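You operate a simulated robot arm through the tools that you are given. There is no shell and no other tool. Be economical: measure what you need, move in short steps, check, and stop when the job is done.

You are at the controls of a simulated two-armed robot. One attempt, no reset.

JOB
Run both rail nuts down with the nut runner on program 2.
Fine: stand it back in its cup and switch the controller off. Set down upright: nut runner.

It is judged by the outcome, as a careful person would: the job done as asked, and still so three seconds after it is handed in. It fails if anything else is knocked over, pushed out of place, dropped, spilled or broken.

ROBOT AND FRAMES
Two 7-joint arms with two-finger grippers on one trunk that stands fixed in place. Base frame: the origin is at the foot of the trunk, x ahead of it, y to its left, z up. Readings come in m, degrees, newtons and seconds.
The left shoulder is at [0.054, 0.216, 1.209], the right one opposite. With the tool pointing down near the work surface each hand reaches from about 0.28 to 0.8 m from the base axis, measured 20 degrees to its own side. Payload 3.18 kg a hand.
The TCP of each hand is the grasp point between the finger pads, 0.03 m short of the fingertips. In the tool frame z runs along the fingers and y along their closing line. The gripper opens to 0.144 m. The gripper's body begins 0.103 m behind the TCP.
Orientation is told as [roll, pitch, yaw] about the base's x, y, z axes, in that order, counted from this pose: with the fingers straight down and closing along the base's y, the tool's x points along the base's -x, its y along +y and its z along -z.

CONTROLS
- The arms move only by the tool drive_tool. It takes "left_targets", "right_targets" or both (then of equal length, played together; a hand with none holds still); each is a list of rows, each an object of numbers (a shift or turn left out is 0, a gripper value left out holds the last): "tx", "ty", "tz": the shift along the tool's x, y, z in m; "rx", "ry", "rz": the turn, a rotation vector about the tool's x, y, z in degrees; "grip": the opening, from 0 (shut) to 1 (fully open). In form: [{"tx": .., "ty": .., "tz": .., "rx": .., "ry": .., "rz": .., "grip": ..}, ...]. A call has 1 to 10 rows; each row shifts and turns the commanded pose from where the row before left it, along the tool's axes as they then stand. Each row takes 0.2 s and may step no farther than 0.05 m and 8.6 degrees from the row before; otherwise, or with a gripper value out of range, the whole call is refused. Where a pose cannot be reached the arm comes as near as it can. A force on the tool above 40 N (or 10 N above the force at the start of the call, whichever is more), or a blocked arm, ends the call early, and 0.2 s more pass. Each finger halts on what it meets, pressing with about 36 N; the grip force reading is that of the motor and also rises with nothing between the fingers. The clock runs only during rows and for 0.2 s after the last one: add rows that do not move to give the fingers time. It gives the time, the measured TCP pose, the force on the tool (base axes), the opening and the grip force at its end, in the units of the frame above (readings bear some noise), with the torque about the TCP (base axes, N m) and any sound that the robot's microphone picked up.
- Cameras (640 x 400 px; columns grow to the right, rows downward): "scene" is now at [0.1109, 0.0701, 1.422]; the picture's right is [0.75, -0.67, 0.00], its down [-0.21, -0.24, -0.95] and it looks along [0.63, 0.71, -0.32] (base axes); focal length 214 px, centre (320, 200). "left" rides on the left gripper at [0.076, -0.016, -0.143] in its tool frame; the picture's right is [0.21, 0.98, 0.00], its down [-0.84, 0.18, -0.51] and it looks along [-0.50, 0.11, 0.86] (tool axes); focal length 218 px, centre (320, 200). "right" rides on the right gripper at [0.076, 0.016, -0.143] in its tool frame; the picture's right is [-0.21, 0.98, 0.00], its down [-0.84, -0.18, -0.51] and it looks along [-0.50, -0.11, 0.86] (tool axes); focal length 218 px, centre (320, 200). There is no depth. A picture from a camera that has moved, and an enlarged one, comes with that camera's place and axes in the base frame and with its lens.
- camera(camera): a new picture of that camera. It takes no simulated time.
- lift_body(by): slides the trunk up (or, below 0, down) by that many m; the arms and the scene camera ride with it, the base frame stays. It gives what a move gives, with no picture.
- head_to(pan, tilt): turns the head with the scene camera to pan (to the left, within 80 degrees either way) and tilt (down, from -29 to 69), counted from straight ahead of the robot. It gives what a move gives.
- close_up(camera, box): a new picture of the part [left, top, right, bottom] of that camera's present view, enlarged. It takes no simulated time.
- close_job(): hands the job in; it is judged then, once.

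Work in short steps. Places have to be worked out from the pictures, the camera data and where the tool is seen: move nearer, look again, correct. Check each grasp and each placing, and mend what went wrong. You have 120 turns and 86 pictures in all, those below and enlarged ones among them. Open the grippers and draw the arms clear of the work before you hand the job in, unless the task says otherwise; then end with one line.

The tools are called by a JSON object that holds its "op" and its "data". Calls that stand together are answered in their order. drive_tool: Moves the arms, as the interface text tells. Its arguments: {"type":"object","properties":{"left_targets":{"type":"array","items":{"type":"object","properties":{"tx":{"type":"number"},"ty":{"type":"number"},"tz":{"type":"number"},"rx":{"type":"number"},"ry":{"type":"number"},"rz":{"type":"number"},"grip":{"type":"number"}}}},"right_targets":{"type":"array","items":{"type":"object","properties":{"tx":{"type":"number"},"ty":{"type":"number"},"tz":{"type":"number"},"rx":{"type":"number"},"ry":{"type":"number"},"rz":{"type":"number"},"grip":{"type":"number"}}}}},"required":[]} The other tools are called the same way: lift_body (by) slides the trunk up or down; head_to (pan, tilt) turns the head that bears the scene camera; camera (camera) takes a picture; close_up (camera, box) takes an enlarged picture of a part of a camera's view; close_job () hands the job in.

At the start:

```text
time_s: 0.0
left_ee_pos: [0.2385, 0.2458, 1.3804]
left_tool_rot: [-0.1, 0.0, 0.0]
left_wrist_force: [-0.1, -0.1, -0.6]
left_wrist_torque: [0.0, 0.05, -0.04]
left_grip_width: 0.144
left_grasp_force: 0.1
right_ee_pos: [0.3412, 0.0248, 1.4269]
right_tool_rot: [0.1, 0.0, -0.1]
right_wrist_force: [0.7, -1.1, -0.2]
right_wrist_torque: [-0.02, 0.01, -0.03]
right_grip_width: 0.144
right_grasp_force: 0.1
trunk travel left (down, up): [-0.288, 0.081]
head pan, tilt: [48.2, 18.6]
```

scene: 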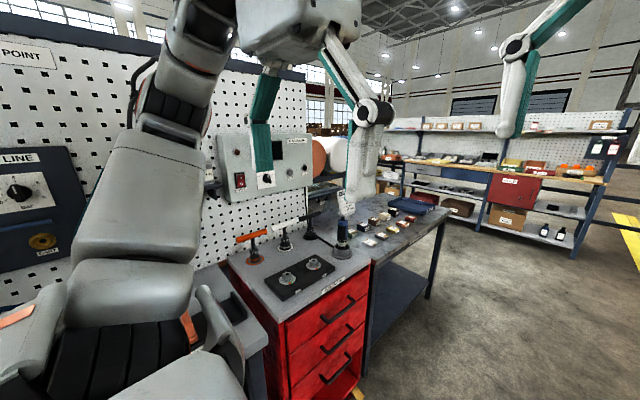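
right: 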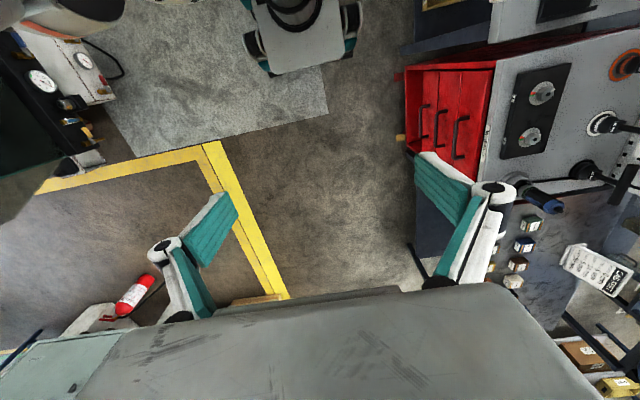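
left: 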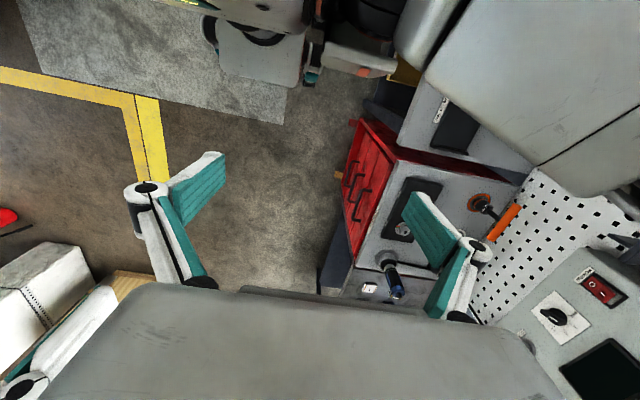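

The scene shows a red cabinet with a nut plate, tools in cups, and a controller on the pegboard. I enlarge those areas first.

{"op": "close_up", "data": {"camera": "scene", "box": [200, 120, 400, 310]}}

{"op": "close_up", "data": {"camera": "scene", "box": [210, 125, 330, 205]}}

{"op": "close_up", "data": {"camera": "left", "box": [320, 130, 640, 400]}}

```text
2.11 times, centred on (300, 215) of scene
camera zoom: at [0.1109, 0.0701, 1.422], right [0.75, -0.67, 0.0], down [-0.21, -0.24, -0.95], along [0.63, 0.71, -0.32], focal length 452 px, centre (362, 168)
```

zoom: 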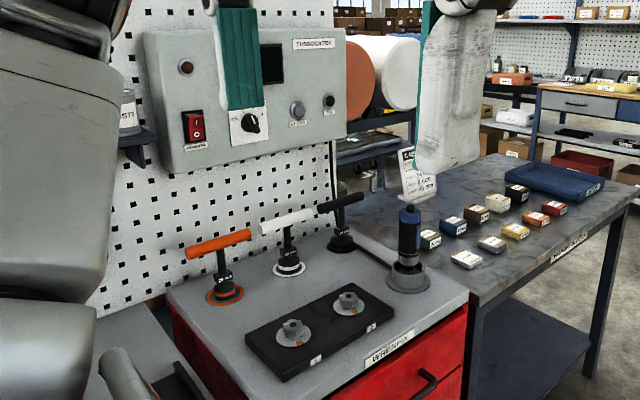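

```text
5.00 times, centred on (270, 165) of scene
camera zoom: at [0.1109, 0.0701, 1.422], right [0.75, -0.67, 0.0], down [-0.21, -0.24, -0.95], along [0.63, 0.71, -0.32], focal length 1072 px, centre (570, 375)
```

zoom: 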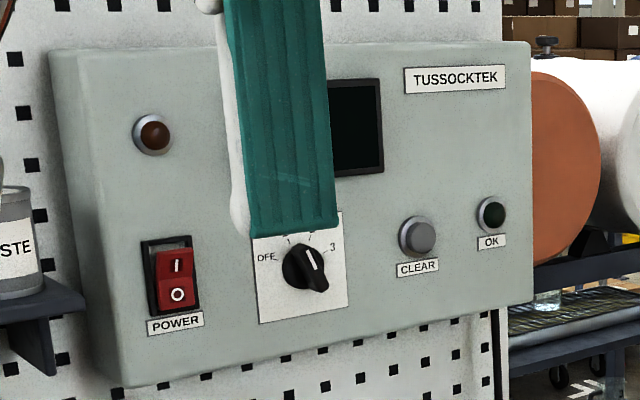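

```text
1.48 times, centred on (480, 265) of left
camera zoom: at [0.1605, 0.2295, 1.5237], right [-0.21, 0.98, 0.0], down [0.84, 0.18, 0.51], along [0.5, 0.1, -0.86], focal length 323 px, centre (83, 104)
```

zoom: 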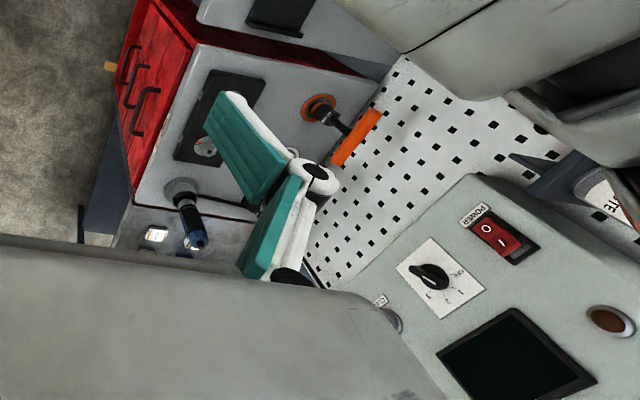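

Power, selector and CLEAR sit near y≈0.9, z≈1.22, and the nuts near (0.45/0.58, 0.635, 0.9). I move the right arm out of the way and bring the left hand forward a bit.

{"op": "drive_tool", "data": {"left_targets": [{"ty": 0.02, "tx": -0.02}, {"ty": 0.02, "tx": -0.02}, {"ty": 0.02, "tx": -0.02}, {"ty": 0.02, "tx": -0.02}, {"ty": 0.02, "tx": -0.01}, {"ty": 0.02}, {"ty": 0.02}, {"ty": 0.02}, {}, {}], "right_targets": [{"ty": -0.03}, {"ty": -0.03}, {"ty": -0.03}, {"ty": -0.03}, {"ty": -0.03}, {"ty": -0.03}, {"ty": -0.03}, {"ty": -0.03}, {"ty": -0.03}, {}]}}

```text
time_s: 2.2
left_ee_pos: [0.293, 0.2851, 1.3386]
left_tool_rot: [-0.2, 0.1, 0.1]
left_wrist_force: [0.2, 0.0, -0.2]
left_wrist_torque: [-0.03, -0.03, -0.01]
left_grip_width: 0.144
left_grasp_force: 0.0
left hand out of reach, approached as far as the arm can: row 1, 2, 3, 4, 5, 6, 7, 8
right_ee_pos: [0.3086, -0.2208, 1.3835]
right_tool_rot: [0.0, 0.0, -0.1]
right_wrist_force: [0.8, -0.1, 0.2]
right_wrist_torque: [-0.04, -0.03, -0.02]
right_grip_width: 0.1441
right_grasp_force: 0.0
right hand out of reach, approached as far as the arm can: row 6, 7, 8, 9
trunk travel left (down, up): [-0.288, 0.081]
head pan, tilt: [48.2, 18.6]
```

Tool-down at that height is at the reach limit. I now roll the left hand to point at the wall (+y), which brings the wrist lower.

{"op": "drive_tool", "data": {"left_targets": [{"rx": -8.6}, {"rx": -8.6}, {"rx": -8.6}, {"rx": -8.6}, {"rx": -8.6}, {"rx": -8.6}, {"rx": -8.6}, {"rx": -8.6}, {"rx": -8.6}, {"rx": -8.6}]}}

```text
time_s: 4.5
left_ee_pos: [0.277, 0.2667, 1.2738]
left_tool_rot: [76.5, -0.7, 0.5]
left_wrist_force: [-0.1, -1.0, -0.4]
left_wrist_torque: [0.02, 0.03, -0.01]
left_grip_width: 0.1439
left_grasp_force: 0.1
left hand out of reach, approached as far as the arm can: row 1, 2, 3, 4, 5, 6, 7, 8, 9
right_ee_pos: [0.3082, -0.2204, 1.3856]
right_tool_rot: [0.1, 0.0, -0.2]
right_wrist_force: [-0.3, -0.5, 0.0]
right_wrist_torque: [0.06, 0.0, -0.03]
right_grip_width: 0.1442
right_grasp_force: 0.0
trunk travel left (down, up): [-0.288, 0.081]
head pan, tilt: [48.2, 18.6]
stopped in row 10 (left hand): the arm was blocked; the commanded pose is now the measured one
```

Blocked near its own body; I move the hand forward (toward +y and +x) and look.

{"op": "drive_tool", "data": {"left_targets": [{"tz": 0.03, "tx": -0.02}, {"tz": 0.03, "tx": -0.02}, {"tz": 0.03, "tx": -0.02}, {"tz": 0.03, "tx": -0.02}, {"rx": -6.5, "tx": -0.02}, {"rx": -7, "tx": -0.02}, {}]}}

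{"op": "camera", "data": {"camera": "scene"}}

{"op": "camera", "data": {"camera": "left"}}

```text
time_s: 6.2
left_ee_pos: [0.3681, 0.3649, 1.2334]
left_tool_rot: [90.5, -0.9, 0.2]
left_wrist_force: [-0.3, 0.6, 1.0]
left_wrist_torque: [-0.01, -0.01, -0.01]
left_grip_width: 0.144
left_grasp_force: 0.0
left hand out of reach, approached as far as the arm can: row 5, 6
right_ee_pos: [0.3082, -0.2196, 1.3841]
right_tool_rot: [0.1, 0.0, -0.1]
right_wrist_force: [0.3, -0.2, -0.5]
right_wrist_torque: [0.0, -0.02, 0.0]
right_grip_width: 0.1439
right_grasp_force: 0.2
trunk travel left (down, up): [-0.288, 0.081]
head pan, tilt: [48.2, 18.6]
```

```text
79 pictures are left
camera scene: at [0.1103, 0.0702, 1.4221], right [0.75, -0.67, 0.0], down [-0.21, -0.24, -0.95], along [0.63, 0.71, -0.32], focal length 214 px, centre (320, 200)
```

scene: 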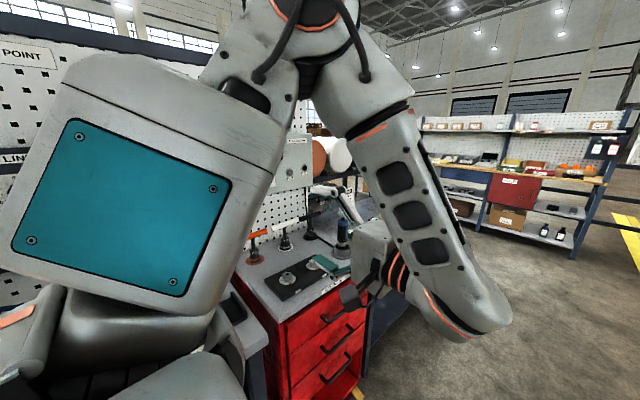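

```text
78 pictures are left
camera left: at [0.2927, 0.2212, 1.2149], right [-0.22, -0.01, 0.97], down [0.84, -0.5, 0.19], along [0.49, 0.86, 0.12], focal length 218 px, centre (320, 200)
```

left: 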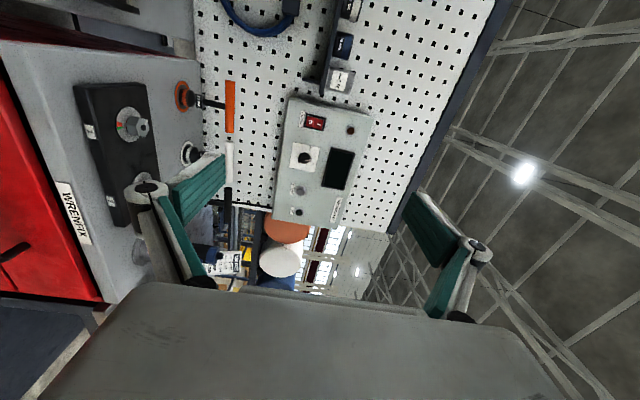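

The wrist camera now views the controller (image right = up). I enlarge it.

{"op": "close_up", "data": {"camera": "left", "box": [270, 80, 390, 240]}}

{"op": "close_up", "data": {"camera": "left", "box": [60, 60, 240, 270]}}

```text
2.50 times, centred on (330, 160) of left
camera zoom: at [0.2927, 0.2212, 1.2149], right [-0.22, -0.01, 0.97], down [0.84, -0.5, 0.19], along [0.49, 0.86, 0.12], focal length 546 px, centre (295, 300)
```

zoom: 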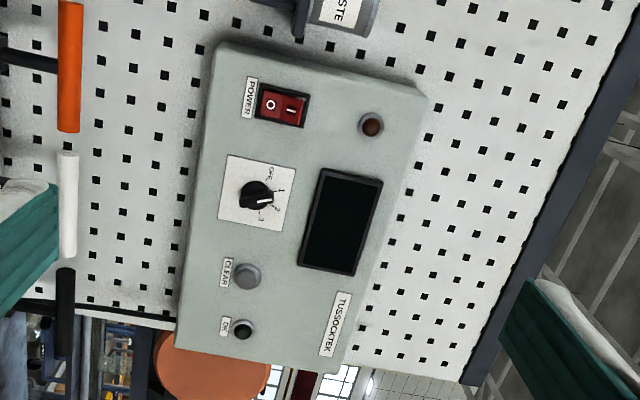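

```text
1.90 times, centred on (150, 165) of left
camera zoom: at [0.2927, 0.2212, 1.2149], right [-0.22, -0.01, 0.97], down [0.84, -0.5, 0.19], along [0.49, 0.86, 0.12], focal length 416 px, centre (644, 267)
```

zoom: 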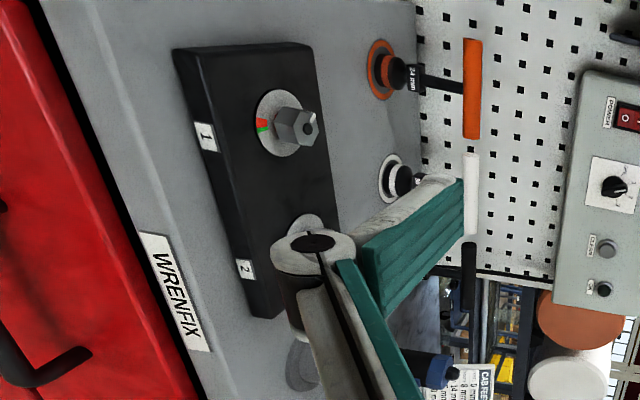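

Knob ≈(0.528, 0.87, 1.223), power switch ≈(0.416, 0.88, 1.233), CLEAR ≈(0.645, 0.88, 1.235). I bring the hand closer, in front of the power switch, closing the fingers.

{"op": "drive_tool", "data": {"left_targets": [{"tz": 0.04, "tx": -0.01, "grip": 0}, {"tz": 0.04, "tx": -0.01}, {"tz": 0.04, "tx": -0.01}, {"tz": 0.04, "tx": -0.01}, {"tz": 0.04, "tx": -0.008}, {"tz": 0.04}, {"tz": 0.04}, {}]}}

{"op": "camera", "data": {"camera": "left"}}

{"op": "camera", "data": {"camera": "scene"}}

```text
time_s: 8.0
left_ee_pos: [0.3201, 0.4123, 1.235]
left_tool_rot: [90.5, -0.7, 0.4]
left_wrist_force: [0.6, 0.3, -0.3]
left_wrist_torque: [0.02, 0.02, 0.0]
left_grip_width: 0.0001
left_grasp_force: 30.8
left hand out of reach, approached as far as the arm can: row 1, 2, 3, 4, 5, 6, 7
right_ee_pos: [0.3086, -0.2203, 1.3854]
right_tool_rot: [0.1, 0.0, -0.2]
right_wrist_force: [0.9, -0.1, 0.1]
right_wrist_torque: [0.01, -0.06, 0.0]
right_grip_width: 0.1439
right_grasp_force: 0.1
trunk travel left (down, up): [-0.288, 0.081]
head pan, tilt: [48.2, 18.6]
```

```text
75 pictures are left
camera left: at [0.2434, 0.2681, 1.2157], right [-0.22, -0.01, 0.98], down [0.84, -0.5, 0.18], along [0.49, 0.86, 0.12], focal length 218 px, centre (320, 200)
```

left: 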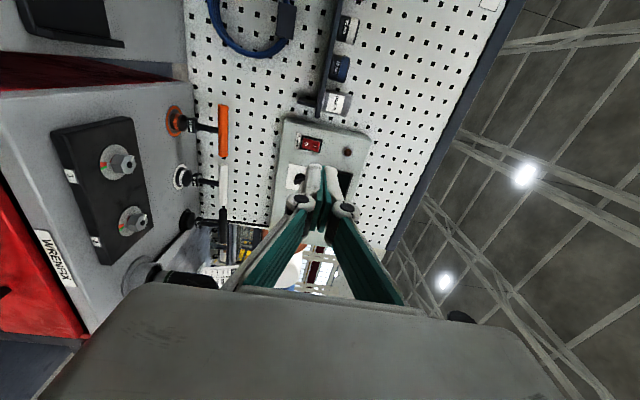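

```text
74 pictures are left
camera scene: at [0.1109, 0.0701, 1.4219], right [0.75, -0.67, 0.0], down [-0.21, -0.24, -0.95], along [0.63, 0.71, -0.32], focal length 214 px, centre (320, 200)
```

scene: 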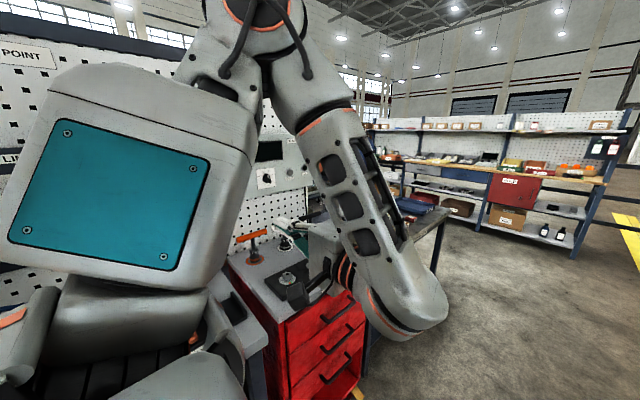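

The arm's posture is awkward: the elbow is high and the forearm overshoots. I turn the hand back to pointing down while lowering it, then re-approach with the arm extended further out.

{"op": "drive_tool", "data": {"left_targets": [{"rx": 8.6, "ty": -0.015}, {"rx": 8.6, "ty": -0.015}, {"rx": 8.6, "ty": -0.014, "tz": 0.005}, {"rx": 8.6, "ty": -0.012, "tz": 0.008}, {"rx": 8.6, "ty": -0.01, "tz": 0.01}, {"rx": 8.6, "ty": -0.008, "tz": 0.012}, {"rx": 8.6, "ty": -0.005, "tz": 0.014}, {"rx": 8.6, "tz": 0.015}, {"rx": 8.6, "tz": 0.015}, {"rx": 8.6, "tz": 0.015}]}}

```text
time_s: 10.2
left_ee_pos: [0.3282, 0.4232, 1.0862]
left_tool_rot: [4.6, -0.9, 0.6]
left_wrist_force: [-0.2, -0.1, -0.6]
left_wrist_torque: [-0.04, -0.01, 0.01]
left_grip_width: 0.0
left_grasp_force: 30.4
left hand out of reach, approached as far as the arm can: row 9, 10
right_ee_pos: [0.309, -0.2191, 1.3839]
right_tool_rot: [0.0, 0.1, 0.0]
right_wrist_force: [0.1, -0.5, 0.1]
right_wrist_torque: [-0.03, 0.03, 0.02]
right_grip_width: 0.1439
right_grasp_force: 0.0
trunk travel left (down, up): [-0.288, 0.081]
head pan, tilt: [48.2, 18.6]
```

Now move outward with the tool down to see how the posture behaves.

{"op": "drive_tool", "data": {"left_targets": [{"tx": -0.02}, {"tx": -0.02}, {"tx": -0.02}, {"tx": -0.02}, {"tx": -0.02}, {"tx": -0.02, "ty": 0.02}, {"ty": 0.02}, {"ty": 0.02}, {"ty": 0.02}, {}]}}

{"op": "camera", "data": {"camera": "scene"}}

```text
time_s: 12.3
left_ee_pos: [0.4427, 0.4457, 1.0663]
left_tool_rot: [4.7, -0.9, 0.7]
left_wrist_force: [0.0, 0.4, -0.4]
left_wrist_torque: [0.0, -0.03, 0.02]
left_grip_width: 0.0
left_grasp_force: 30.7
left hand out of reach, approached as far as the arm can: row 6, 7, 8, 9
right_ee_pos: [0.3092, -0.2201, 1.3841]
right_tool_rot: [0.1, 0.0, -0.2]
right_wrist_force: [0.4, -0.6, 0.2]
right_wrist_torque: [0.03, 0.01, 0.01]
right_grip_width: 0.1441
right_grasp_force: 0.1
trunk travel left (down, up): [-0.288, 0.081]
head pan, tilt: [48.2, 18.6]
```

```text
73 pictures are left
camera scene: at [0.1106, 0.0697, 1.4221], right [0.75, -0.67, 0.0], down [-0.21, -0.24, -0.95], along [0.63, 0.71, -0.32], focal length 214 px, centre (320, 200)
```

scene: 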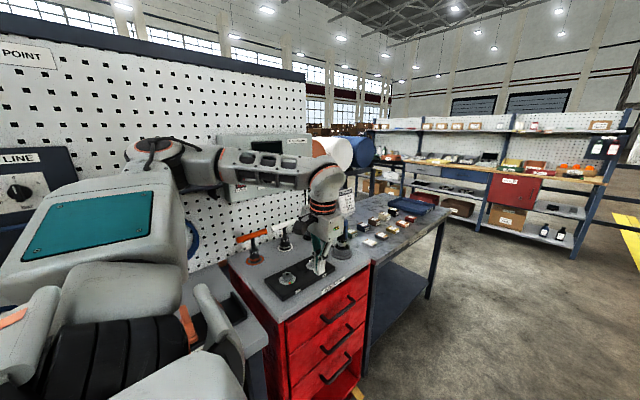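

The arm isn't overstretched; probably a wrist joint limit at this fixed yaw. I yaw the hand left and then try moving +y.

{"op": "drive_tool", "data": {"left_targets": [{"rz": -8.6}, {"rz": -8.6}, {"rz": -8.6}, {"rz": -8.6}, {"rz": -8.6}, {"tx": -0.02, "ty": 0.02}, {"tx": -0.02, "ty": 0.02}, {"tx": -0.02, "ty": 0.02}, {}]}}

```text
time_s: 14.3
left_ee_pos: [0.4451, 0.5306, 1.0731]
left_tool_rot: [3.0, -3.7, 43.4]
left_wrist_force: [-0.6, -1.0, 0.7]
left_wrist_torque: [0.03, 0.0, 0.0]
left_grip_width: 0.0
left_grasp_force: 30.8
right_ee_pos: [0.309, -0.2213, 1.3833]
right_tool_rot: [0.2, 0.0, 0.0]
right_wrist_force: [-0.7, 0.3, -0.6]
right_wrist_torque: [0.02, -0.02, -0.04]
right_grip_width: 0.1439
right_grasp_force: 0.1
trunk travel left (down, up): [-0.288, 0.081]
head pan, tilt: [48.2, 18.6]
```

Confirmed: yaw was the limit. I complete the yaw to about 90°, then pitch the hand up so that it points at the wall.

{"op": "drive_tool", "data": {"left_targets": [{"rz": -8.6}, {"rz": -8.6}, {"rz": -8.6}, {"rz": -8.6}, {"rz": -8.6}, {"rz": -3.4}]}}

{"op": "drive_tool", "data": {"left_targets": [{"ry": -8.6, "tz": -0.01}, {"ry": -8.6, "tz": -0.01}, {"ry": -8.6, "tz": -0.01}, {"ry": -8.6}, {"ry": -8.6}, {"ry": -8.6}, {"ry": -8.6}, {"ry": -8.6}, {"ry": -8.6}, {"ry": -8.6}]}}

{"op": "camera", "data": {"camera": "scene"}}

```text
time_s: 15.8
left_ee_pos: [0.4455, 0.5294, 1.0735]
left_tool_rot: [-0.7, -4.7, 90.1]
left_wrist_force: [-0.2, 0.0, 0.0]
left_wrist_torque: [-0.02, 0.02, -0.04]
left_grip_width: 0.0
left_grasp_force: 30.4
right_ee_pos: [0.3106, -0.2198, 1.3843]
right_tool_rot: [0.1, 0.1, -0.2]
right_wrist_force: [-0.1, -0.4, 0.3]
right_wrist_torque: [-0.01, 0.01, 0.01]
right_grip_width: 0.144
right_grasp_force: 0.0
trunk travel left (down, up): [-0.288, 0.081]
head pan, tilt: [48.2, 18.6]
```

```text
time_s: 17.9
left_ee_pos: [0.458, 0.4261, 1.1028]
left_tool_rot: [-4.4, -80.8, 94.0]
left_wrist_force: [-0.5, -0.4, 0.1]
left_wrist_torque: [0.01, -0.01, 0.0]
left_grip_width: 0.0001
left_grasp_force: 30.7
left hand out of reach, approached as far as the arm can: row 7, 8, 9, 10
right_ee_pos: [0.3087, -0.2193, 1.3852]
right_tool_rot: [-0.1, 0.0, -0.1]
right_wrist_force: [0.0, 0.5, 0.4]
right_wrist_torque: [0.0, 0.0, -0.01]
right_grip_width: 0.144
right_grasp_force: 0.2
trunk travel left (down, up): [-0.288, 0.081]
head pan, tilt: [48.2, 18.6]
```

```text
72 pictures are left
camera scene: at [0.1108, 0.071, 1.422], right [0.74, -0.67, 0.0], down [-0.21, -0.24, -0.95], along [0.63, 0.71, -0.32], focal length 214 px, centre (320, 200)
```

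scene: 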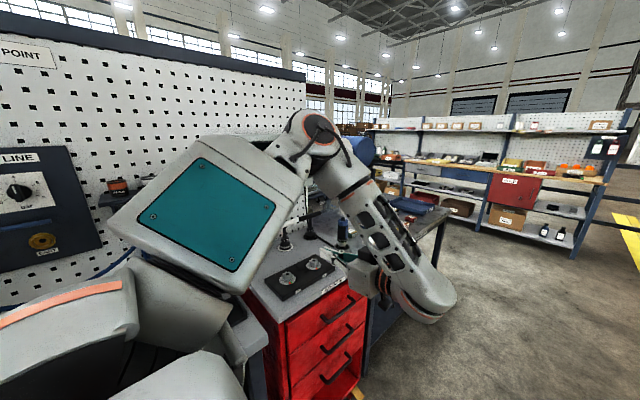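

Nearly level now. I move up and toward the wall to see if this posture works.

{"op": "drive_tool", "data": {"left_targets": [{"tz": 0.02, "tx": -0.02, "ry": -3}, {"tz": 0.02, "tx": -0.02, "ry": -3}, {"tz": 0.02, "tx": -0.02}, {"tz": 0.02, "tx": -0.02}, {"tz": 0.02, "tx": -0.02}, {"tz": 0.02, "tx": -0.02}, {"tz": 0.02}, {"tz": 0.02}, {}]}}

{"op": "camera", "data": {"camera": "left"}}

```text
time_s: 19.9
left_ee_pos: [0.4631, 0.427, 1.1637]
left_tool_rot: [-4.2, -80.4, 93.6]
left_wrist_force: [-0.6, -0.1, 0.0]
left_wrist_torque: [-0.02, -0.02, -0.01]
left_grip_width: 0.0
left_grasp_force: 30.8
left hand out of reach, approached as far as the arm can: row 1, 2, 3, 4, 5, 6, 7, 8
right_ee_pos: [0.3092, -0.2207, 1.3839]
right_tool_rot: [0.1, 0.0, 0.0]
right_wrist_force: [0.3, 0.4, -0.7]
right_wrist_torque: [0.03, -0.04, 0.0]
right_grip_width: 0.1441
right_grasp_force: 0.0
trunk travel left (down, up): [-0.288, 0.081]
head pan, tilt: [48.2, 18.6]
```

```text
71 pictures are left
camera left: at [0.4765, 0.273, 1.1122], right [-0.98, -0.02, -0.22], down [-0.2, -0.36, 0.91], along [-0.1, 0.93, 0.35], focal length 218 px, centre (320, 200)
```

left: 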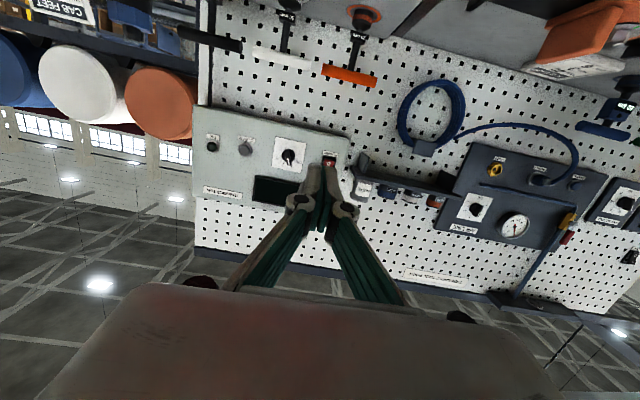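

The wrist flex is at its limit because I folded the wrist back toward the body. I'll go back to tool-down, move outward, and then pitch about the wrist instead.

{"op": "drive_tool", "data": {"left_targets": [{"ry": 8.6, "tx": 0.01}, {"ry": 8.6, "tx": 0.01}, {"ry": 8.6, "tx": 0.01}, {"ry": 8.6}, {"ry": 8.6}, {"ry": 8.6}, {"ry": 8.6}, {"ry": 8.6, "tx": -0.01}, {"ry": 8.6, "tx": -0.02}, {"tx": -0.02}]}}

{"op": "drive_tool", "data": {"left_targets": [{"tx": -0.03}, {"tx": -0.03}, {"tx": -0.03}, {"tx": -0.02}, {}, {}]}}

```text
time_s: 22.1
left_ee_pos: [0.4617, 0.465, 1.1433]
left_tool_rot: [-0.6, -3.8, 89.6]
left_wrist_force: [-1.4, 0.1, 0.2]
left_wrist_torque: [-0.02, 0.01, 0.04]
left_grip_width: 0.0002
left_grasp_force: 30.7
right_ee_pos: [0.3092, -0.2212, 1.3841]
right_tool_rot: [0.1, 0.1, 0.0]
right_wrist_force: [-0.1, -0.7, -0.1]
right_wrist_torque: [0.02, -0.03, -0.02]
right_grip_width: 0.1437
right_grasp_force: 0.0
trunk travel left (down, up): [-0.288, 0.081]
head pan, tilt: [48.2, 18.6]
```

```text
time_s: 23.6
left_ee_pos: [0.4614, 0.577, 1.1485]
left_tool_rot: [-0.7, -3.9, 89.7]
left_wrist_force: [-1.0, 1.0, -0.3]
left_wrist_torque: [0.03, 0.01, -0.01]
left_grip_width: 0.0
left_grasp_force: 30.5
right_ee_pos: [0.309, -0.2206, 1.3843]
right_tool_rot: [0.2, 0.0, -0.1]
right_wrist_force: [-0.3, 0.6, 0.3]
right_wrist_torque: [-0.01, -0.01, -0.01]
right_grip_width: 0.1442
right_grasp_force: 0.0
trunk travel left (down, up): [-0.288, 0.081]
head pan, tilt: [48.2, 18.6]
```

Now pitching with the wrist staying out, the TCP moving forward and slightly up.

{"op": "drive_tool", "data": {"left_targets": [{"ry": -8.6, "tx": -0.022, "tz": -0.006}, {"ry": -8.6, "tx": -0.023, "tz": -0.003}, {"ry": -8.6, "tx": -0.023, "tz": 0.001}, {"ry": -8.6, "tx": -0.023, "tz": 0.004}, {"ry": -8.6, "tx": -0.022, "tz": 0.008}, {"ry": -8.6, "tx": -0.021, "tz": 0.011}, {"ry": -8.6, "tx": -0.019, "tz": 0.012}, {"ry": -8.6, "tx": -0.017, "tz": 0.013}, {"ry": -8.6, "tx": -0.014, "tz": 0.013}, {"ry": -8.6, "tx": -0.011, "tz": 0.015}]}}

{"op": "camera", "data": {"camera": "left"}}

{"op": "camera", "data": {"camera": "scene"}}

```text
time_s: 25.8
left_ee_pos: [0.6875, 0.8006, 1.2482]
left_tool_rot: [-69.9, -89.5, 159.4]
left_wrist_force: [0.5, 0.7, 0.3]
left_wrist_torque: [0.01, 0.02, 0.06]
left_grip_width: 0.0
left_grasp_force: 30.9
left hand out of reach, approached as far as the arm can: row 5, 6, 7, 8, 9, 10
right_ee_pos: [0.3104, -0.2176, 1.3844]
right_tool_rot: [0.2, 0.2, -0.1]
right_wrist_force: [-0.2, 0.1, 0.1]
right_wrist_torque: [-0.02, 0.04, -0.03]
right_grip_width: 0.1439
right_grasp_force: 0.1
trunk travel left (down, up): [-0.288, 0.081]
head pan, tilt: [48.2, 18.6]
```

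```text
70 pictures are left
camera left: at [0.7024, 0.6574, 1.1741], right [-0.98, 0.0, -0.22], down [-0.19, -0.5, 0.84], along [-0.11, 0.86, 0.49], focal length 218 px, centre (320, 200)
```

left: 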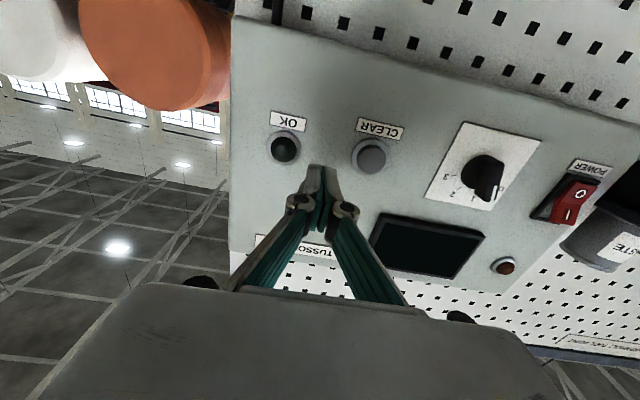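

```text
69 pictures are left
camera scene: at [0.1124, 0.0705, 1.4217], right [0.74, -0.67, 0.0], down [-0.21, -0.24, -0.95], along [0.63, 0.71, -0.32], focal length 214 px, centre (320, 200)
```

scene: 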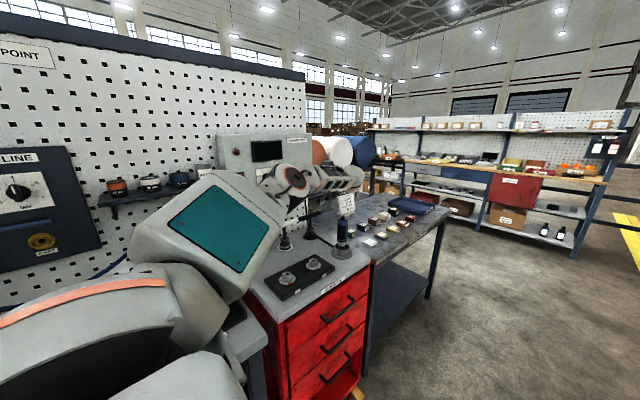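

The hand now faces the panel at x≈0.69. I look closely at the knob setting before moving left.

{"op": "close_up", "data": {"camera": "left", "box": [420, 110, 620, 235]}}

{"op": "drive_tool", "data": {"left_targets": [{"ty": 0.02, "tz": -0.01}, {"ty": 0.02, "tz": -0.01}, {"ty": 0.02}, {"ty": 0.02}, {}]}}

```text
3.20 times, centred on (520, 172) of left
camera zoom: at [0.7024, 0.6574, 1.1741], right [-0.98, 0.0, -0.22], down [-0.19, -0.5, 0.84], along [-0.11, 0.86, 0.49], focal length 698 px, centre (-320, 288)
```

zoom: 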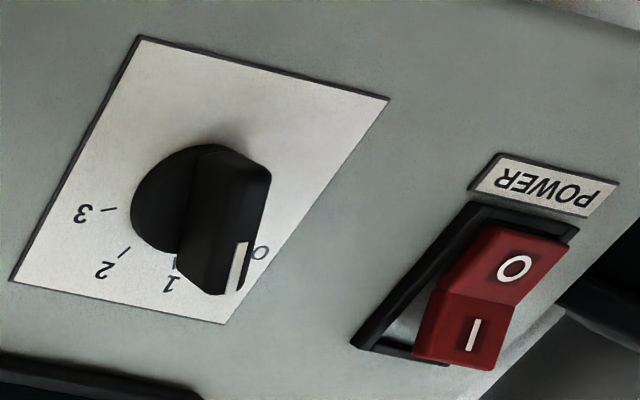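

```text
time_s: 26.9
left_ee_pos: [0.6796, 0.8141, 1.2558]
left_tool_rot: [-74.8, -89.4, 164.6]
left_wrist_force: [-0.4, -0.5, 0.0]
left_wrist_torque: [0.0, 0.0, -0.01]
left_grip_width: 0.0
left_grasp_force: 31.0
left hand out of reach, approached as far as the arm can: row 1, 2, 3, 4
right_ee_pos: [0.3081, -0.2199, 1.3847]
right_tool_rot: [0.1, 0.0, -0.1]
right_wrist_force: [-0.2, 0.1, 0.4]
right_wrist_torque: [-0.01, -0.03, 0.0]
right_grip_width: 0.1438
right_grasp_force: 0.1
trunk travel left (down, up): [-0.288, 0.081]
head pan, tilt: [48.2, 18.6]
```

The pointer sits about on 1, and the rocker has O pressed in (off). The level posture can't reach further left, so I'll use a downward-tilted hand (~40°), which should be enough to press and push.

{"op": "drive_tool", "data": {"left_targets": [{"ry": 8.6, "tz": -0.02}, {"ry": 8.6, "tz": -0.02}, {"ry": 8.6, "tz": -0.02, "ty": 0.01}, {"ry": 8.6, "tz": -0.02, "ty": 0.02}, {"ry": 8.6, "tz": -0.02, "ty": 0.03}, {"ry": 8.6, "ty": 0.03}, {"ty": 0.03}, {"ty": 0.03}, {"ty": 0.03}, {"ty": 0.03}]}}

{"op": "camera", "data": {"camera": "left"}}

```text
time_s: 29.1
left_ee_pos: [0.4691, 0.7198, 1.284]
left_tool_rot: [-0.9, -38.3, 90.2]
left_wrist_force: [-0.7, 0.6, 0.1]
left_wrist_torque: [-0.02, -0.03, -0.03]
left_grip_width: 0.0002
left_grasp_force: 30.9
right_ee_pos: [0.3077, -0.2196, 1.3851]
right_tool_rot: [0.2, -0.1, -0.1]
right_wrist_force: [0.4, -0.1, 0.1]
right_wrist_torque: [0.0, -0.01, -0.04]
right_grip_width: 0.144
right_grasp_force: 0.1
trunk travel left (down, up): [-0.288, 0.081]
head pan, tilt: [48.2, 18.6]
```

```text
67 pictures are left
camera left: at [0.4814, 0.5719, 1.3484], right [-0.98, -0.16, -0.14], down [-0.19, 0.35, 0.92], along [-0.1, 0.92, -0.37], focal length 218 px, centre (320, 200)
```

left: 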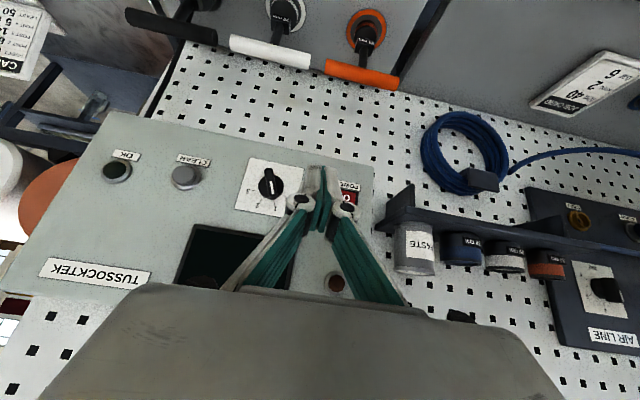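

Good pose. I zoom on the knob and switch.

{"op": "close_up", "data": {"camera": "left", "box": [225, 145, 385, 245]}}

{"op": "close_up", "data": {"camera": "left", "box": [0, 0, 60, 80]}}

```text
4.00 times, centred on (305, 195) of left
camera zoom: at [0.4814, 0.5719, 1.3484], right [-0.98, -0.16, -0.14], down [-0.19, 0.35, 0.92], along [-0.1, 0.92, -0.37], focal length 873 px, centre (380, 220)
```

zoom: 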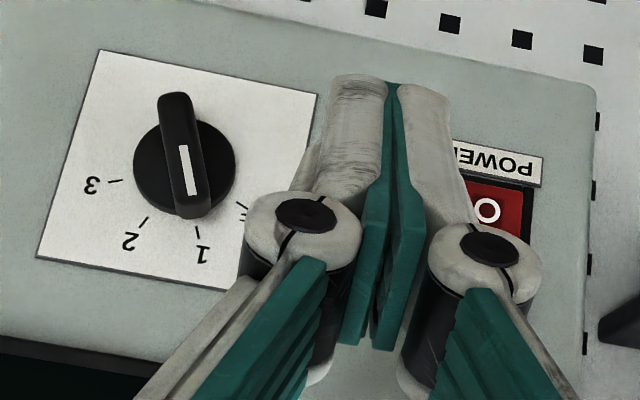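

```text
5.00 times, centred on (30, 40) of left
camera zoom: at [0.4814, 0.5719, 1.3484], right [-0.98, -0.16, -0.14], down [-0.19, 0.35, 0.92], along [-0.1, 0.92, -0.37], focal length 1091 px, centre (1770, 1000)
```

zoom: 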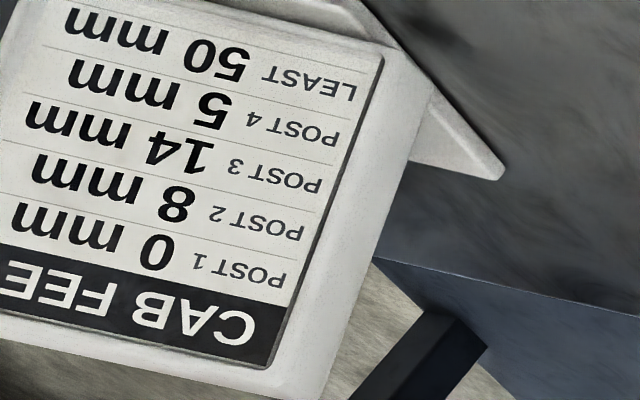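

Pointer is on 1; 2 is one notch clockwise. I estimate the rocker's "I" at ≈(0.41, 0.85, 1.246). I move the closed fingertips just in front of it.

{"op": "drive_tool", "data": {"left_targets": [{"tx": -0.011, "ty": 0.015, "tz": 0.0145}, {"tx": -0.011, "ty": 0.015, "tz": 0.0145}, {"tx": -0.011, "ty": 0.015, "tz": 0.0145}, {"tx": -0.01, "ty": 0.014, "tz": 0.0145}, {}]}}

{"op": "close_up", "data": {"camera": "left", "box": [225, 120, 425, 245]}}

```text
time_s: 30.4
left_ee_pos: [0.4274, 0.7961, 1.2723]
left_tool_rot: [-0.8, -38.2, 90.2]
left_wrist_force: [-0.1, 0.3, 0.9]
left_wrist_torque: [-0.04, 0.02, -0.02]
left_grip_width: 0.0
left_grasp_force: 30.7
left hand out of reach, approached as far as the arm can: row 3, 4
right_ee_pos: [0.3089, -0.2207, 1.3844]
right_tool_rot: [0.1, 0.0, -0.1]
right_wrist_force: [0.0, 0.2, 0.4]
right_wrist_torque: [-0.03, 0.01, 0.01]
right_grip_width: 0.144
right_grasp_force: 0.1
trunk travel left (down, up): [-0.288, 0.081]
head pan, tilt: [48.2, 18.6]
```

```text
3.20 times, centred on (325, 182) of left
camera zoom: at [0.4404, 0.647, 1.3379], right [-0.98, -0.16, -0.14], down [-0.19, 0.35, 0.92], along [-0.1, 0.92, -0.37], focal length 698 px, centre (304, 256)
```

zoom: 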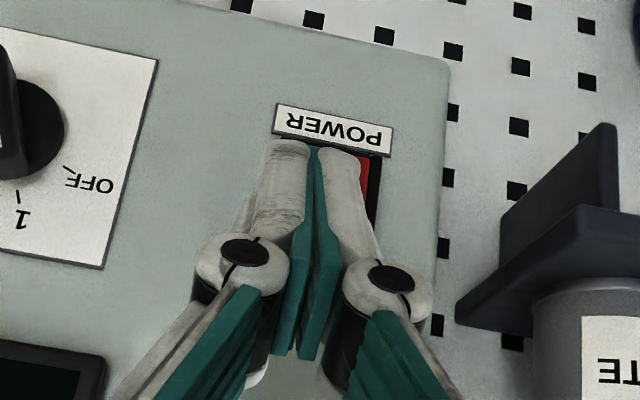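

The hand is ~1.5 cm too far to +x and at the reach limit, so I yaw it a bit so the tips swing toward -x.

{"op": "drive_tool", "data": {"left_targets": [{"rx": -5, "rz": -6.3}, {"rx": -3, "rz": -3.8, "ty": 0.008}, {"ty": 0.008}, {}]}}

{"op": "close_up", "data": {"camera": "left", "box": [225, 120, 425, 245]}}

```text
time_s: 31.4
left_ee_pos: [0.4246, 0.7965, 1.2716]
left_tool_rot: [-0.9, -38.2, 103.1]
left_wrist_force: [0.7, 0.2, 0.5]
left_wrist_torque: [-0.01, 0.02, -0.01]
left_grip_width: 0.0
left_grasp_force: 31.0
left hand out of reach, approached as far as the arm can: row 2, 3
right_ee_pos: [0.309, -0.2205, 1.3838]
right_tool_rot: [0.1, 0.0, -0.2]
right_wrist_force: [0.1, 0.3, 0.3]
right_wrist_torque: [0.01, 0.0, 0.02]
right_grip_width: 0.144
right_grasp_force: 0.1
trunk travel left (down, up): [-0.288, 0.081]
head pan, tilt: [48.2, 18.6]
```

```text
3.20 times, centred on (325, 182) of left
camera zoom: at [0.4706, 0.6549, 1.3375], right [-0.92, -0.37, -0.14], down [-0.26, 0.3, 0.92], along [-0.3, 0.88, -0.37], focal length 698 px, centre (304, 256)
```

zoom: 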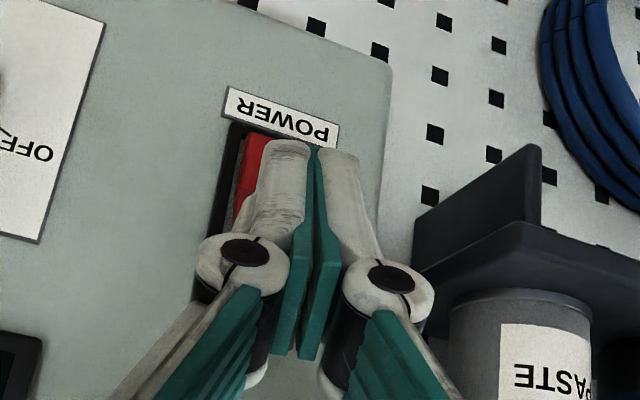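

The tips now head straight at the rocker. I advance horizontally in small steps, slightly lower, watching the force.

{"op": "drive_tool", "data": {"left_targets": [{"tx": -0.006, "tz": 0.0085}, {"tx": -0.006, "tz": 0.0085}, {"tx": -0.004, "tz": 0.003}, {"tx": -0.004, "tz": 0.003}, {}]}}

{"op": "close_up", "data": {"camera": "left", "box": [225, 120, 425, 245]}}

```text
time_s: 32.5
left_ee_pos: [0.418, 0.8251, 1.2665]
left_tool_rot: [-0.8, -38.3, 103.1]
left_wrist_force: [0.7, -1.6, 0.7]
left_wrist_torque: [-0.01, 0.0, 0.01]
left_grip_width: 0.0
left_grasp_force: 31.1
right_ee_pos: [0.3097, -0.2208, 1.3837]
right_tool_rot: [0.0, 0.0, -0.1]
right_wrist_force: [0.5, 0.6, -0.5]
right_wrist_torque: [-0.01, -0.02, -0.05]
right_grip_width: 0.1436
right_grasp_force: 0.0
trunk travel left (down, up): [-0.288, 0.081]
head pan, tilt: [48.2, 18.6]
```

```text
3.20 times, centred on (325, 182) of left
camera zoom: at [0.4631, 0.6837, 1.3319], right [-0.92, -0.37, -0.14], down [-0.26, 0.3, 0.92], along [-0.3, 0.88, -0.37], focal length 698 px, centre (304, 256)
```

zoom: 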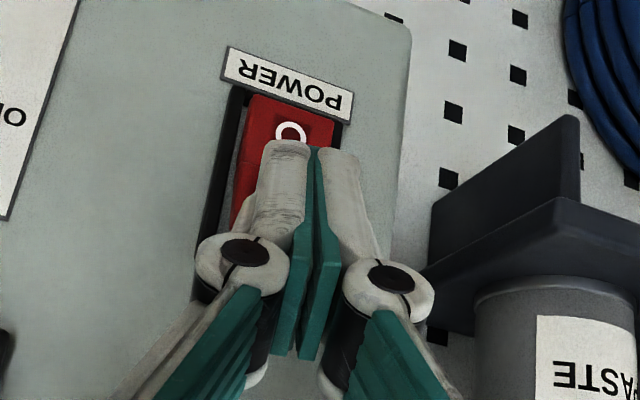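

Tips are over the I half, no notable force yet; advance further.

{"op": "drive_tool", "data": {"left_targets": [{"tx": -0.004, "tz": 0.003}, {"tx": -0.004, "tz": 0.003}, {"tx": -0.004, "tz": 0.003}, {"tx": -0.004, "tz": 0.003}, {}]}}

{"op": "close_up", "data": {"camera": "left", "box": [225, 120, 425, 245]}}

```text
time_s: 33.5
left_ee_pos: [0.4134, 0.834, 1.267]
left_tool_rot: [-0.9, -37.0, 102.6]
left_wrist_force: [4.6, -21.0, 2.5]
left_wrist_torque: [-0.24, -0.12, -0.19]
left_grip_width: 0.0
left_grasp_force: 30.9
right_ee_pos: [0.3086, -0.2217, 1.3838]
right_tool_rot: [0.0, 0.0, 0.0]
right_wrist_force: [-0.6, 0.3, 0.8]
right_wrist_torque: [-0.05, -0.06, 0.01]
right_grip_width: 0.1441
right_grasp_force: 0.1
trunk travel left (down, up): [-0.288, 0.081]
head pan, tilt: [48.2, 18.6]
stopped in row 4 (left hand): the force on the tool passed its limit at 44 N (the readings are from after the stop); the commanded pose is now the measured one
```

```text
3.20 times, centred on (325, 182) of left
camera zoom: at [0.4593, 0.6925, 1.3352], right [-0.92, -0.37, -0.14], down [-0.26, 0.32, 0.91], along [-0.29, 0.87, -0.39], focal length 698 px, centre (304, 256)
```

zoom: 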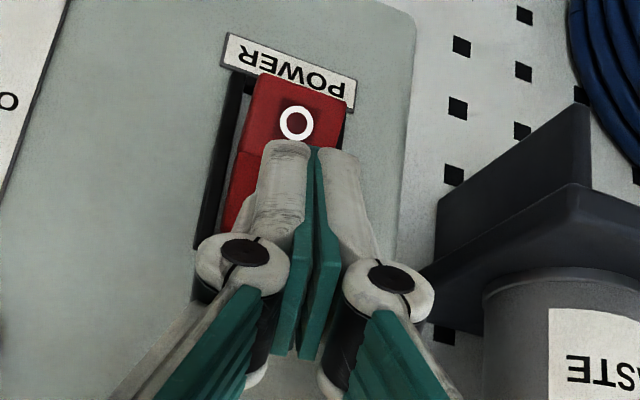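

The O half now sticks out: it's switched on. I retreat and check the screen and lamp.

{"op": "drive_tool", "data": {"left_targets": [{"tx": 0.016, "tz": -0.012}, {"tx": 0.016, "tz": -0.012}, {"tx": 0.016, "tz": -0.012, "ty": -0.02}, {"rx": 5, "rz": 6.3, "ty": -0.02}, {"rx": 3, "rz": 3.8, "ty": -0.02}, {}]}}

{"op": "close_up", "data": {"camera": "left", "box": [80, 120, 400, 320]}}

```text
time_s: 34.9
left_ee_pos: [0.4865, 0.7886, 1.265]
left_tool_rot: [-0.9, -37.5, 90.1]
left_wrist_force: [0.1, 0.9, 0.9]
left_wrist_torque: [0.01, -0.05, -0.05]
left_grip_width: 0.0
left_grasp_force: 30.1
right_ee_pos: [0.3086, -0.2187, 1.3847]
right_tool_rot: [0.1, 0.1, -0.1]
right_wrist_force: [-0.2, 0.8, 0.7]
right_wrist_torque: [0.0, -0.03, -0.01]
right_grip_width: 0.1441
right_grasp_force: 0.1
trunk travel left (down, up): [-0.288, 0.081]
head pan, tilt: [48.2, 18.6]
```

```text
2.00 times, centred on (240, 220) of left
camera zoom: at [0.498, 0.6413, 1.3324], right [-0.98, -0.16, -0.14], down [-0.19, 0.36, 0.91], along [-0.09, 0.92, -0.38], focal length 436 px, centre (480, 160)
```

zoom: 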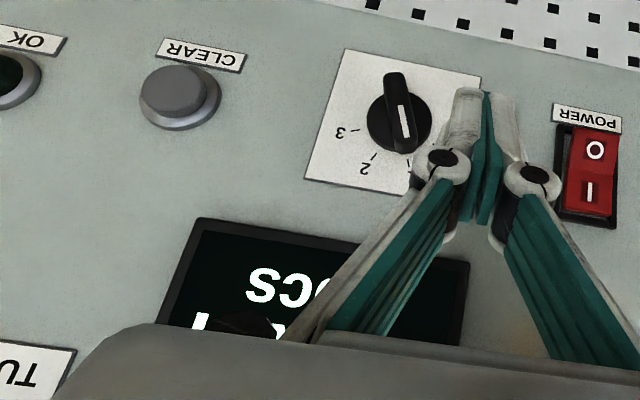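

Rocker is on and the screen is alive. Now I advance the closed tips to the left (-x) side of the knob's pointer end, to push it clockwise.

{"op": "drive_tool", "data": {"left_targets": [{"tx": -0.0084, "tz": 0.0088}, {"tx": -0.0084, "tz": 0.0088}, {"tx": -0.0084, "tz": 0.0088}, {}]}}

{"op": "close_up", "data": {"camera": "left", "box": [225, 120, 385, 220]}}

```text
time_s: 35.9
left_ee_pos: [0.4858, 0.8237, 1.26]
left_tool_rot: [-0.9, -37.5, 90.1]
left_wrist_force: [0.4, -0.2, 0.2]
left_wrist_torque: [0.01, 0.01, 0.0]
left_grip_width: 0.0001
left_grasp_force: 30.9
right_ee_pos: [0.3099, -0.2222, 1.3837]
right_tool_rot: [0.1, -0.1, -0.2]
right_wrist_force: [0.5, 0.0, 0.1]
right_wrist_torque: [0.01, -0.03, -0.02]
right_grip_width: 0.144
right_grasp_force: 0.1
trunk travel left (down, up): [-0.288, 0.081]
head pan, tilt: [48.2, 18.6]
```

```text
4.00 times, centred on (305, 170) of left
camera zoom: at [0.4986, 0.6765, 1.3265], right [-0.98, -0.16, -0.14], down [-0.19, 0.36, 0.91], along [-0.09, 0.92, -0.38], focal length 873 px, centre (380, 320)
```

zoom: 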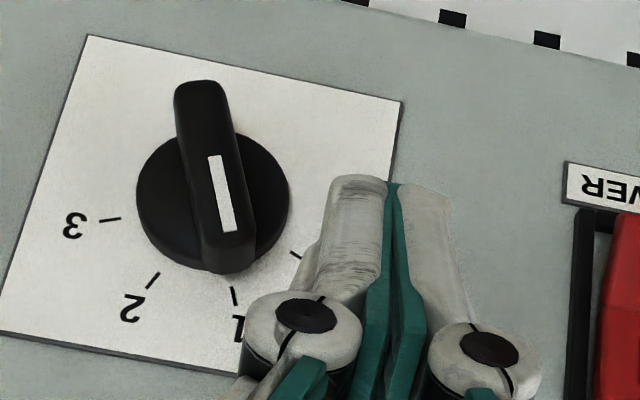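

The tip is level with the knob's axis; it needs to be ~1.3 cm higher to push the pointer end. I raise it, go a bit deeper, then push +x in small steps.

{"op": "drive_tool", "data": {"left_targets": [{"tx": -0.0127, "tz": -0.0063}, {"ty": -0.006}, {"ty": -0.006}, {}]}}

{"op": "close_up", "data": {"camera": "left", "box": [225, 120, 385, 220]}}

```text
time_s: 36.9
left_ee_pos: [0.4979, 0.8324, 1.2735]
left_tool_rot: [-0.9, -37.4, 90.1]
left_wrist_force: [-0.1, 0.1, -0.2]
left_wrist_torque: [0.0, -0.01, -0.03]
left_grip_width: 0.0001
left_grasp_force: 30.7
right_ee_pos: [0.3088, -0.2198, 1.385]
right_tool_rot: [0.1, 0.1, -0.1]
right_wrist_force: [0.3, 0.3, 0.6]
right_wrist_torque: [0.01, 0.02, 0.01]
right_grip_width: 0.144
right_grasp_force: 0.1
trunk travel left (down, up): [-0.288, 0.081]
head pan, tilt: [48.2, 18.6]
```

```text
4.00 times, centred on (305, 170) of left
camera zoom: at [0.5113, 0.6841, 1.3395], right [-0.98, -0.16, -0.14], down [-0.19, 0.36, 0.91], along [-0.09, 0.92, -0.38], focal length 873 px, centre (380, 320)
```

zoom: 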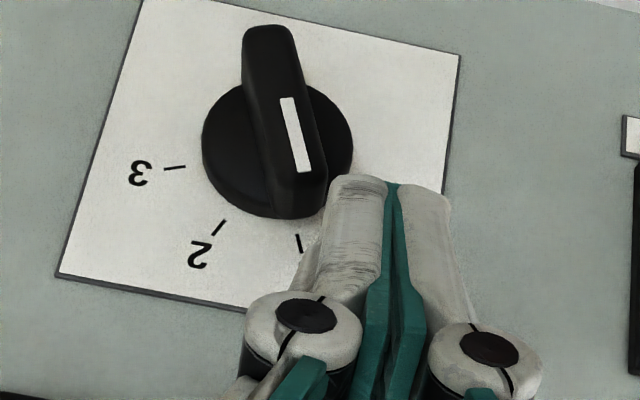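

The finger is beside the pointer end. Continue pushing toward +x.

{"op": "drive_tool", "data": {"left_targets": [{"ty": -0.005}, {"ty": -0.005}, {"ty": -0.004}, {}]}}

{"op": "close_up", "data": {"camera": "left", "box": [225, 120, 385, 220]}}

```text
time_s: 37.9
left_ee_pos: [0.5115, 0.8319, 1.2728]
left_tool_rot: [-0.8, -37.6, 90.1]
left_wrist_force: [-2.1, -2.5, 3.4]
left_wrist_torque: [-0.01, 0.06, 0.04]
left_grip_width: 0.0002
left_grasp_force: 31.0
right_ee_pos: [0.3093, -0.2204, 1.3844]
right_tool_rot: [0.1, 0.0, -0.1]
right_wrist_force: [-0.3, -0.2, 0.1]
right_wrist_torque: [0.01, 0.01, 0.0]
right_grip_width: 0.144
right_grasp_force: 0.1
trunk travel left (down, up): [-0.288, 0.081]
head pan, tilt: [48.2, 18.6]
```

```text
4.00 times, centred on (305, 170) of left
camera zoom: at [0.5252, 0.6832, 1.3394], right [-0.98, -0.16, -0.14], down [-0.19, 0.36, 0.91], along [-0.09, 0.92, -0.38], focal length 873 px, centre (380, 320)
```

zoom: 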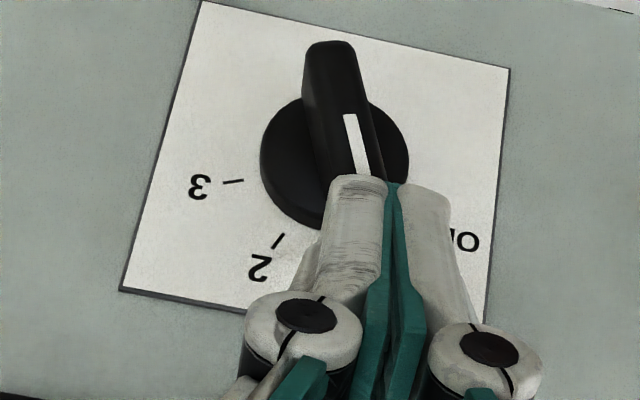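

The finger rides on the pointer's end corner. I back off, go lower by 1 cm and slightly deeper, and push again.

{"op": "drive_tool", "data": {"left_targets": [{"ty": 0.018}, {"tx": 0.003, "tz": 0.0103}, {"ty": -0.006}, {"ty": -0.006}, {"ty": -0.005}, {}]}}

{"op": "close_up", "data": {"camera": "left", "box": [225, 120, 385, 220]}}

```text
time_s: 39.3
left_ee_pos: [0.512, 0.8362, 1.2611]
left_tool_rot: [-0.9, -37.4, 90.1]
left_wrist_force: [0.2, -0.4, -0.8]
left_wrist_torque: [-0.01, 0.02, 0.0]
left_grip_width: 0.0001
left_grasp_force: 30.2
right_ee_pos: [0.3092, -0.2206, 1.384]
right_tool_rot: [0.1, 0.0, -0.1]
right_wrist_force: [0.2, -0.6, -0.2]
right_wrist_torque: [-0.02, 0.01, 0.01]
right_grip_width: 0.1439
right_grasp_force: 0.0
trunk travel left (down, up): [-0.288, 0.081]
head pan, tilt: [48.2, 18.6]
```

```text
4.00 times, centred on (305, 170) of left
camera zoom: at [0.5245, 0.6877, 1.3286], right [-0.98, -0.16, -0.14], down [-0.19, 0.36, 0.91], along [-0.09, 0.92, -0.38], focal length 873 px, centre (380, 320)
```

zoom: 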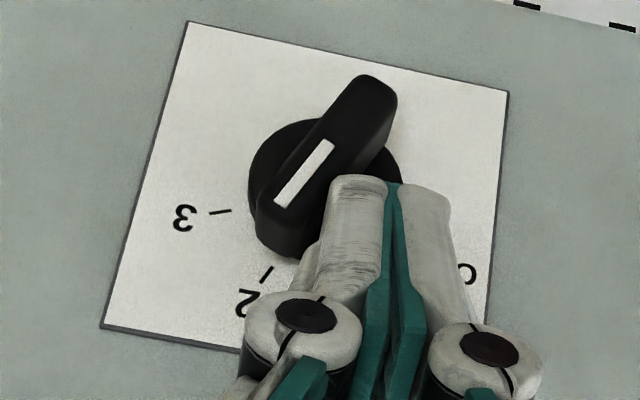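

The pointer swung and no force remains, so it seems to have clicked on 2. I retreat and verify.

{"op": "drive_tool", "data": {"left_targets": [{"ty": 0.01}, {"tx": 0.02, "tz": -0.016}, {"tx": 0.02, "tz": -0.016}, {"tx": 0.02, "tz": -0.016}, {"tx": 0.01, "tz": -0.01, "ty": 0.03}, {}]}}

{"op": "close_up", "data": {"camera": "left", "box": [120, 100, 360, 280]}}

{"op": "close_up", "data": {"camera": "scene", "box": [200, 100, 380, 220]}}

```text
time_s: 40.7
left_ee_pos: [0.4716, 0.7449, 1.2651]
left_tool_rot: [-0.8, -37.5, 89.9]
left_wrist_force: [0.3, -0.8, 0.1]
left_wrist_torque: [0.0, 0.05, 0.01]
left_grip_width: 0.0
left_grasp_force: 31.0
right_ee_pos: [0.3102, -0.2212, 1.384]
right_tool_rot: [0.1, 0.0, -0.1]
right_wrist_force: [0.0, 0.1, -0.2]
right_wrist_torque: [0.03, 0.05, -0.04]
right_grip_width: 0.144
right_grasp_force: 0.0
trunk travel left (down, up): [-0.288, 0.081]
head pan, tilt: [48.2, 18.6]
```

```text
2.22 times, centred on (240, 190) of left
camera zoom: at [0.4844, 0.5975, 1.332], right [-0.98, -0.16, -0.14], down [-0.19, 0.36, 0.91], along [-0.09, 0.92, -0.38], focal length 485 px, centre (498, 222)
```

zoom: 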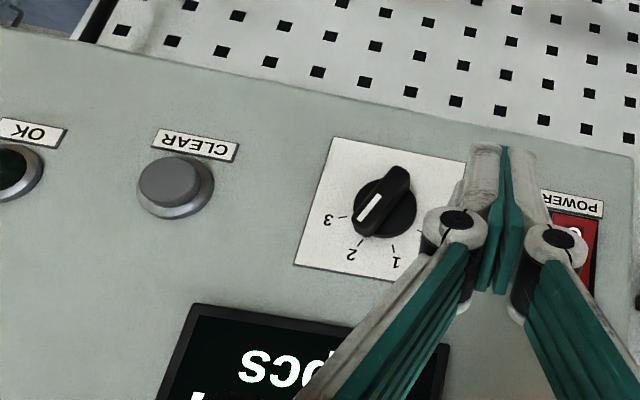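

```text
3.33 times, centred on (290, 160) of scene
camera zoom: at [0.1122, 0.0695, 1.4218], right [0.74, -0.67, 0.0], down [-0.21, -0.24, -0.95], along [0.63, 0.71, -0.32], focal length 715 px, centre (420, 333)
```

zoom: 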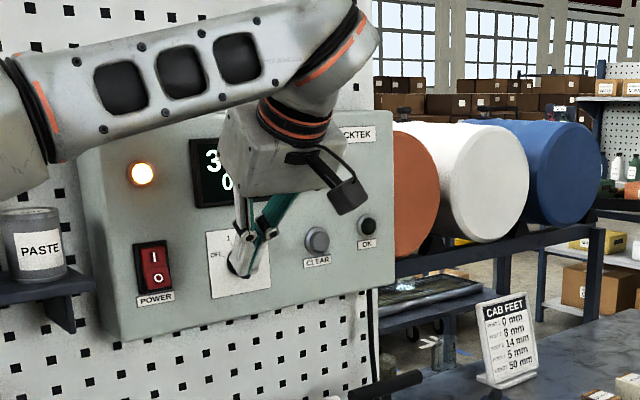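

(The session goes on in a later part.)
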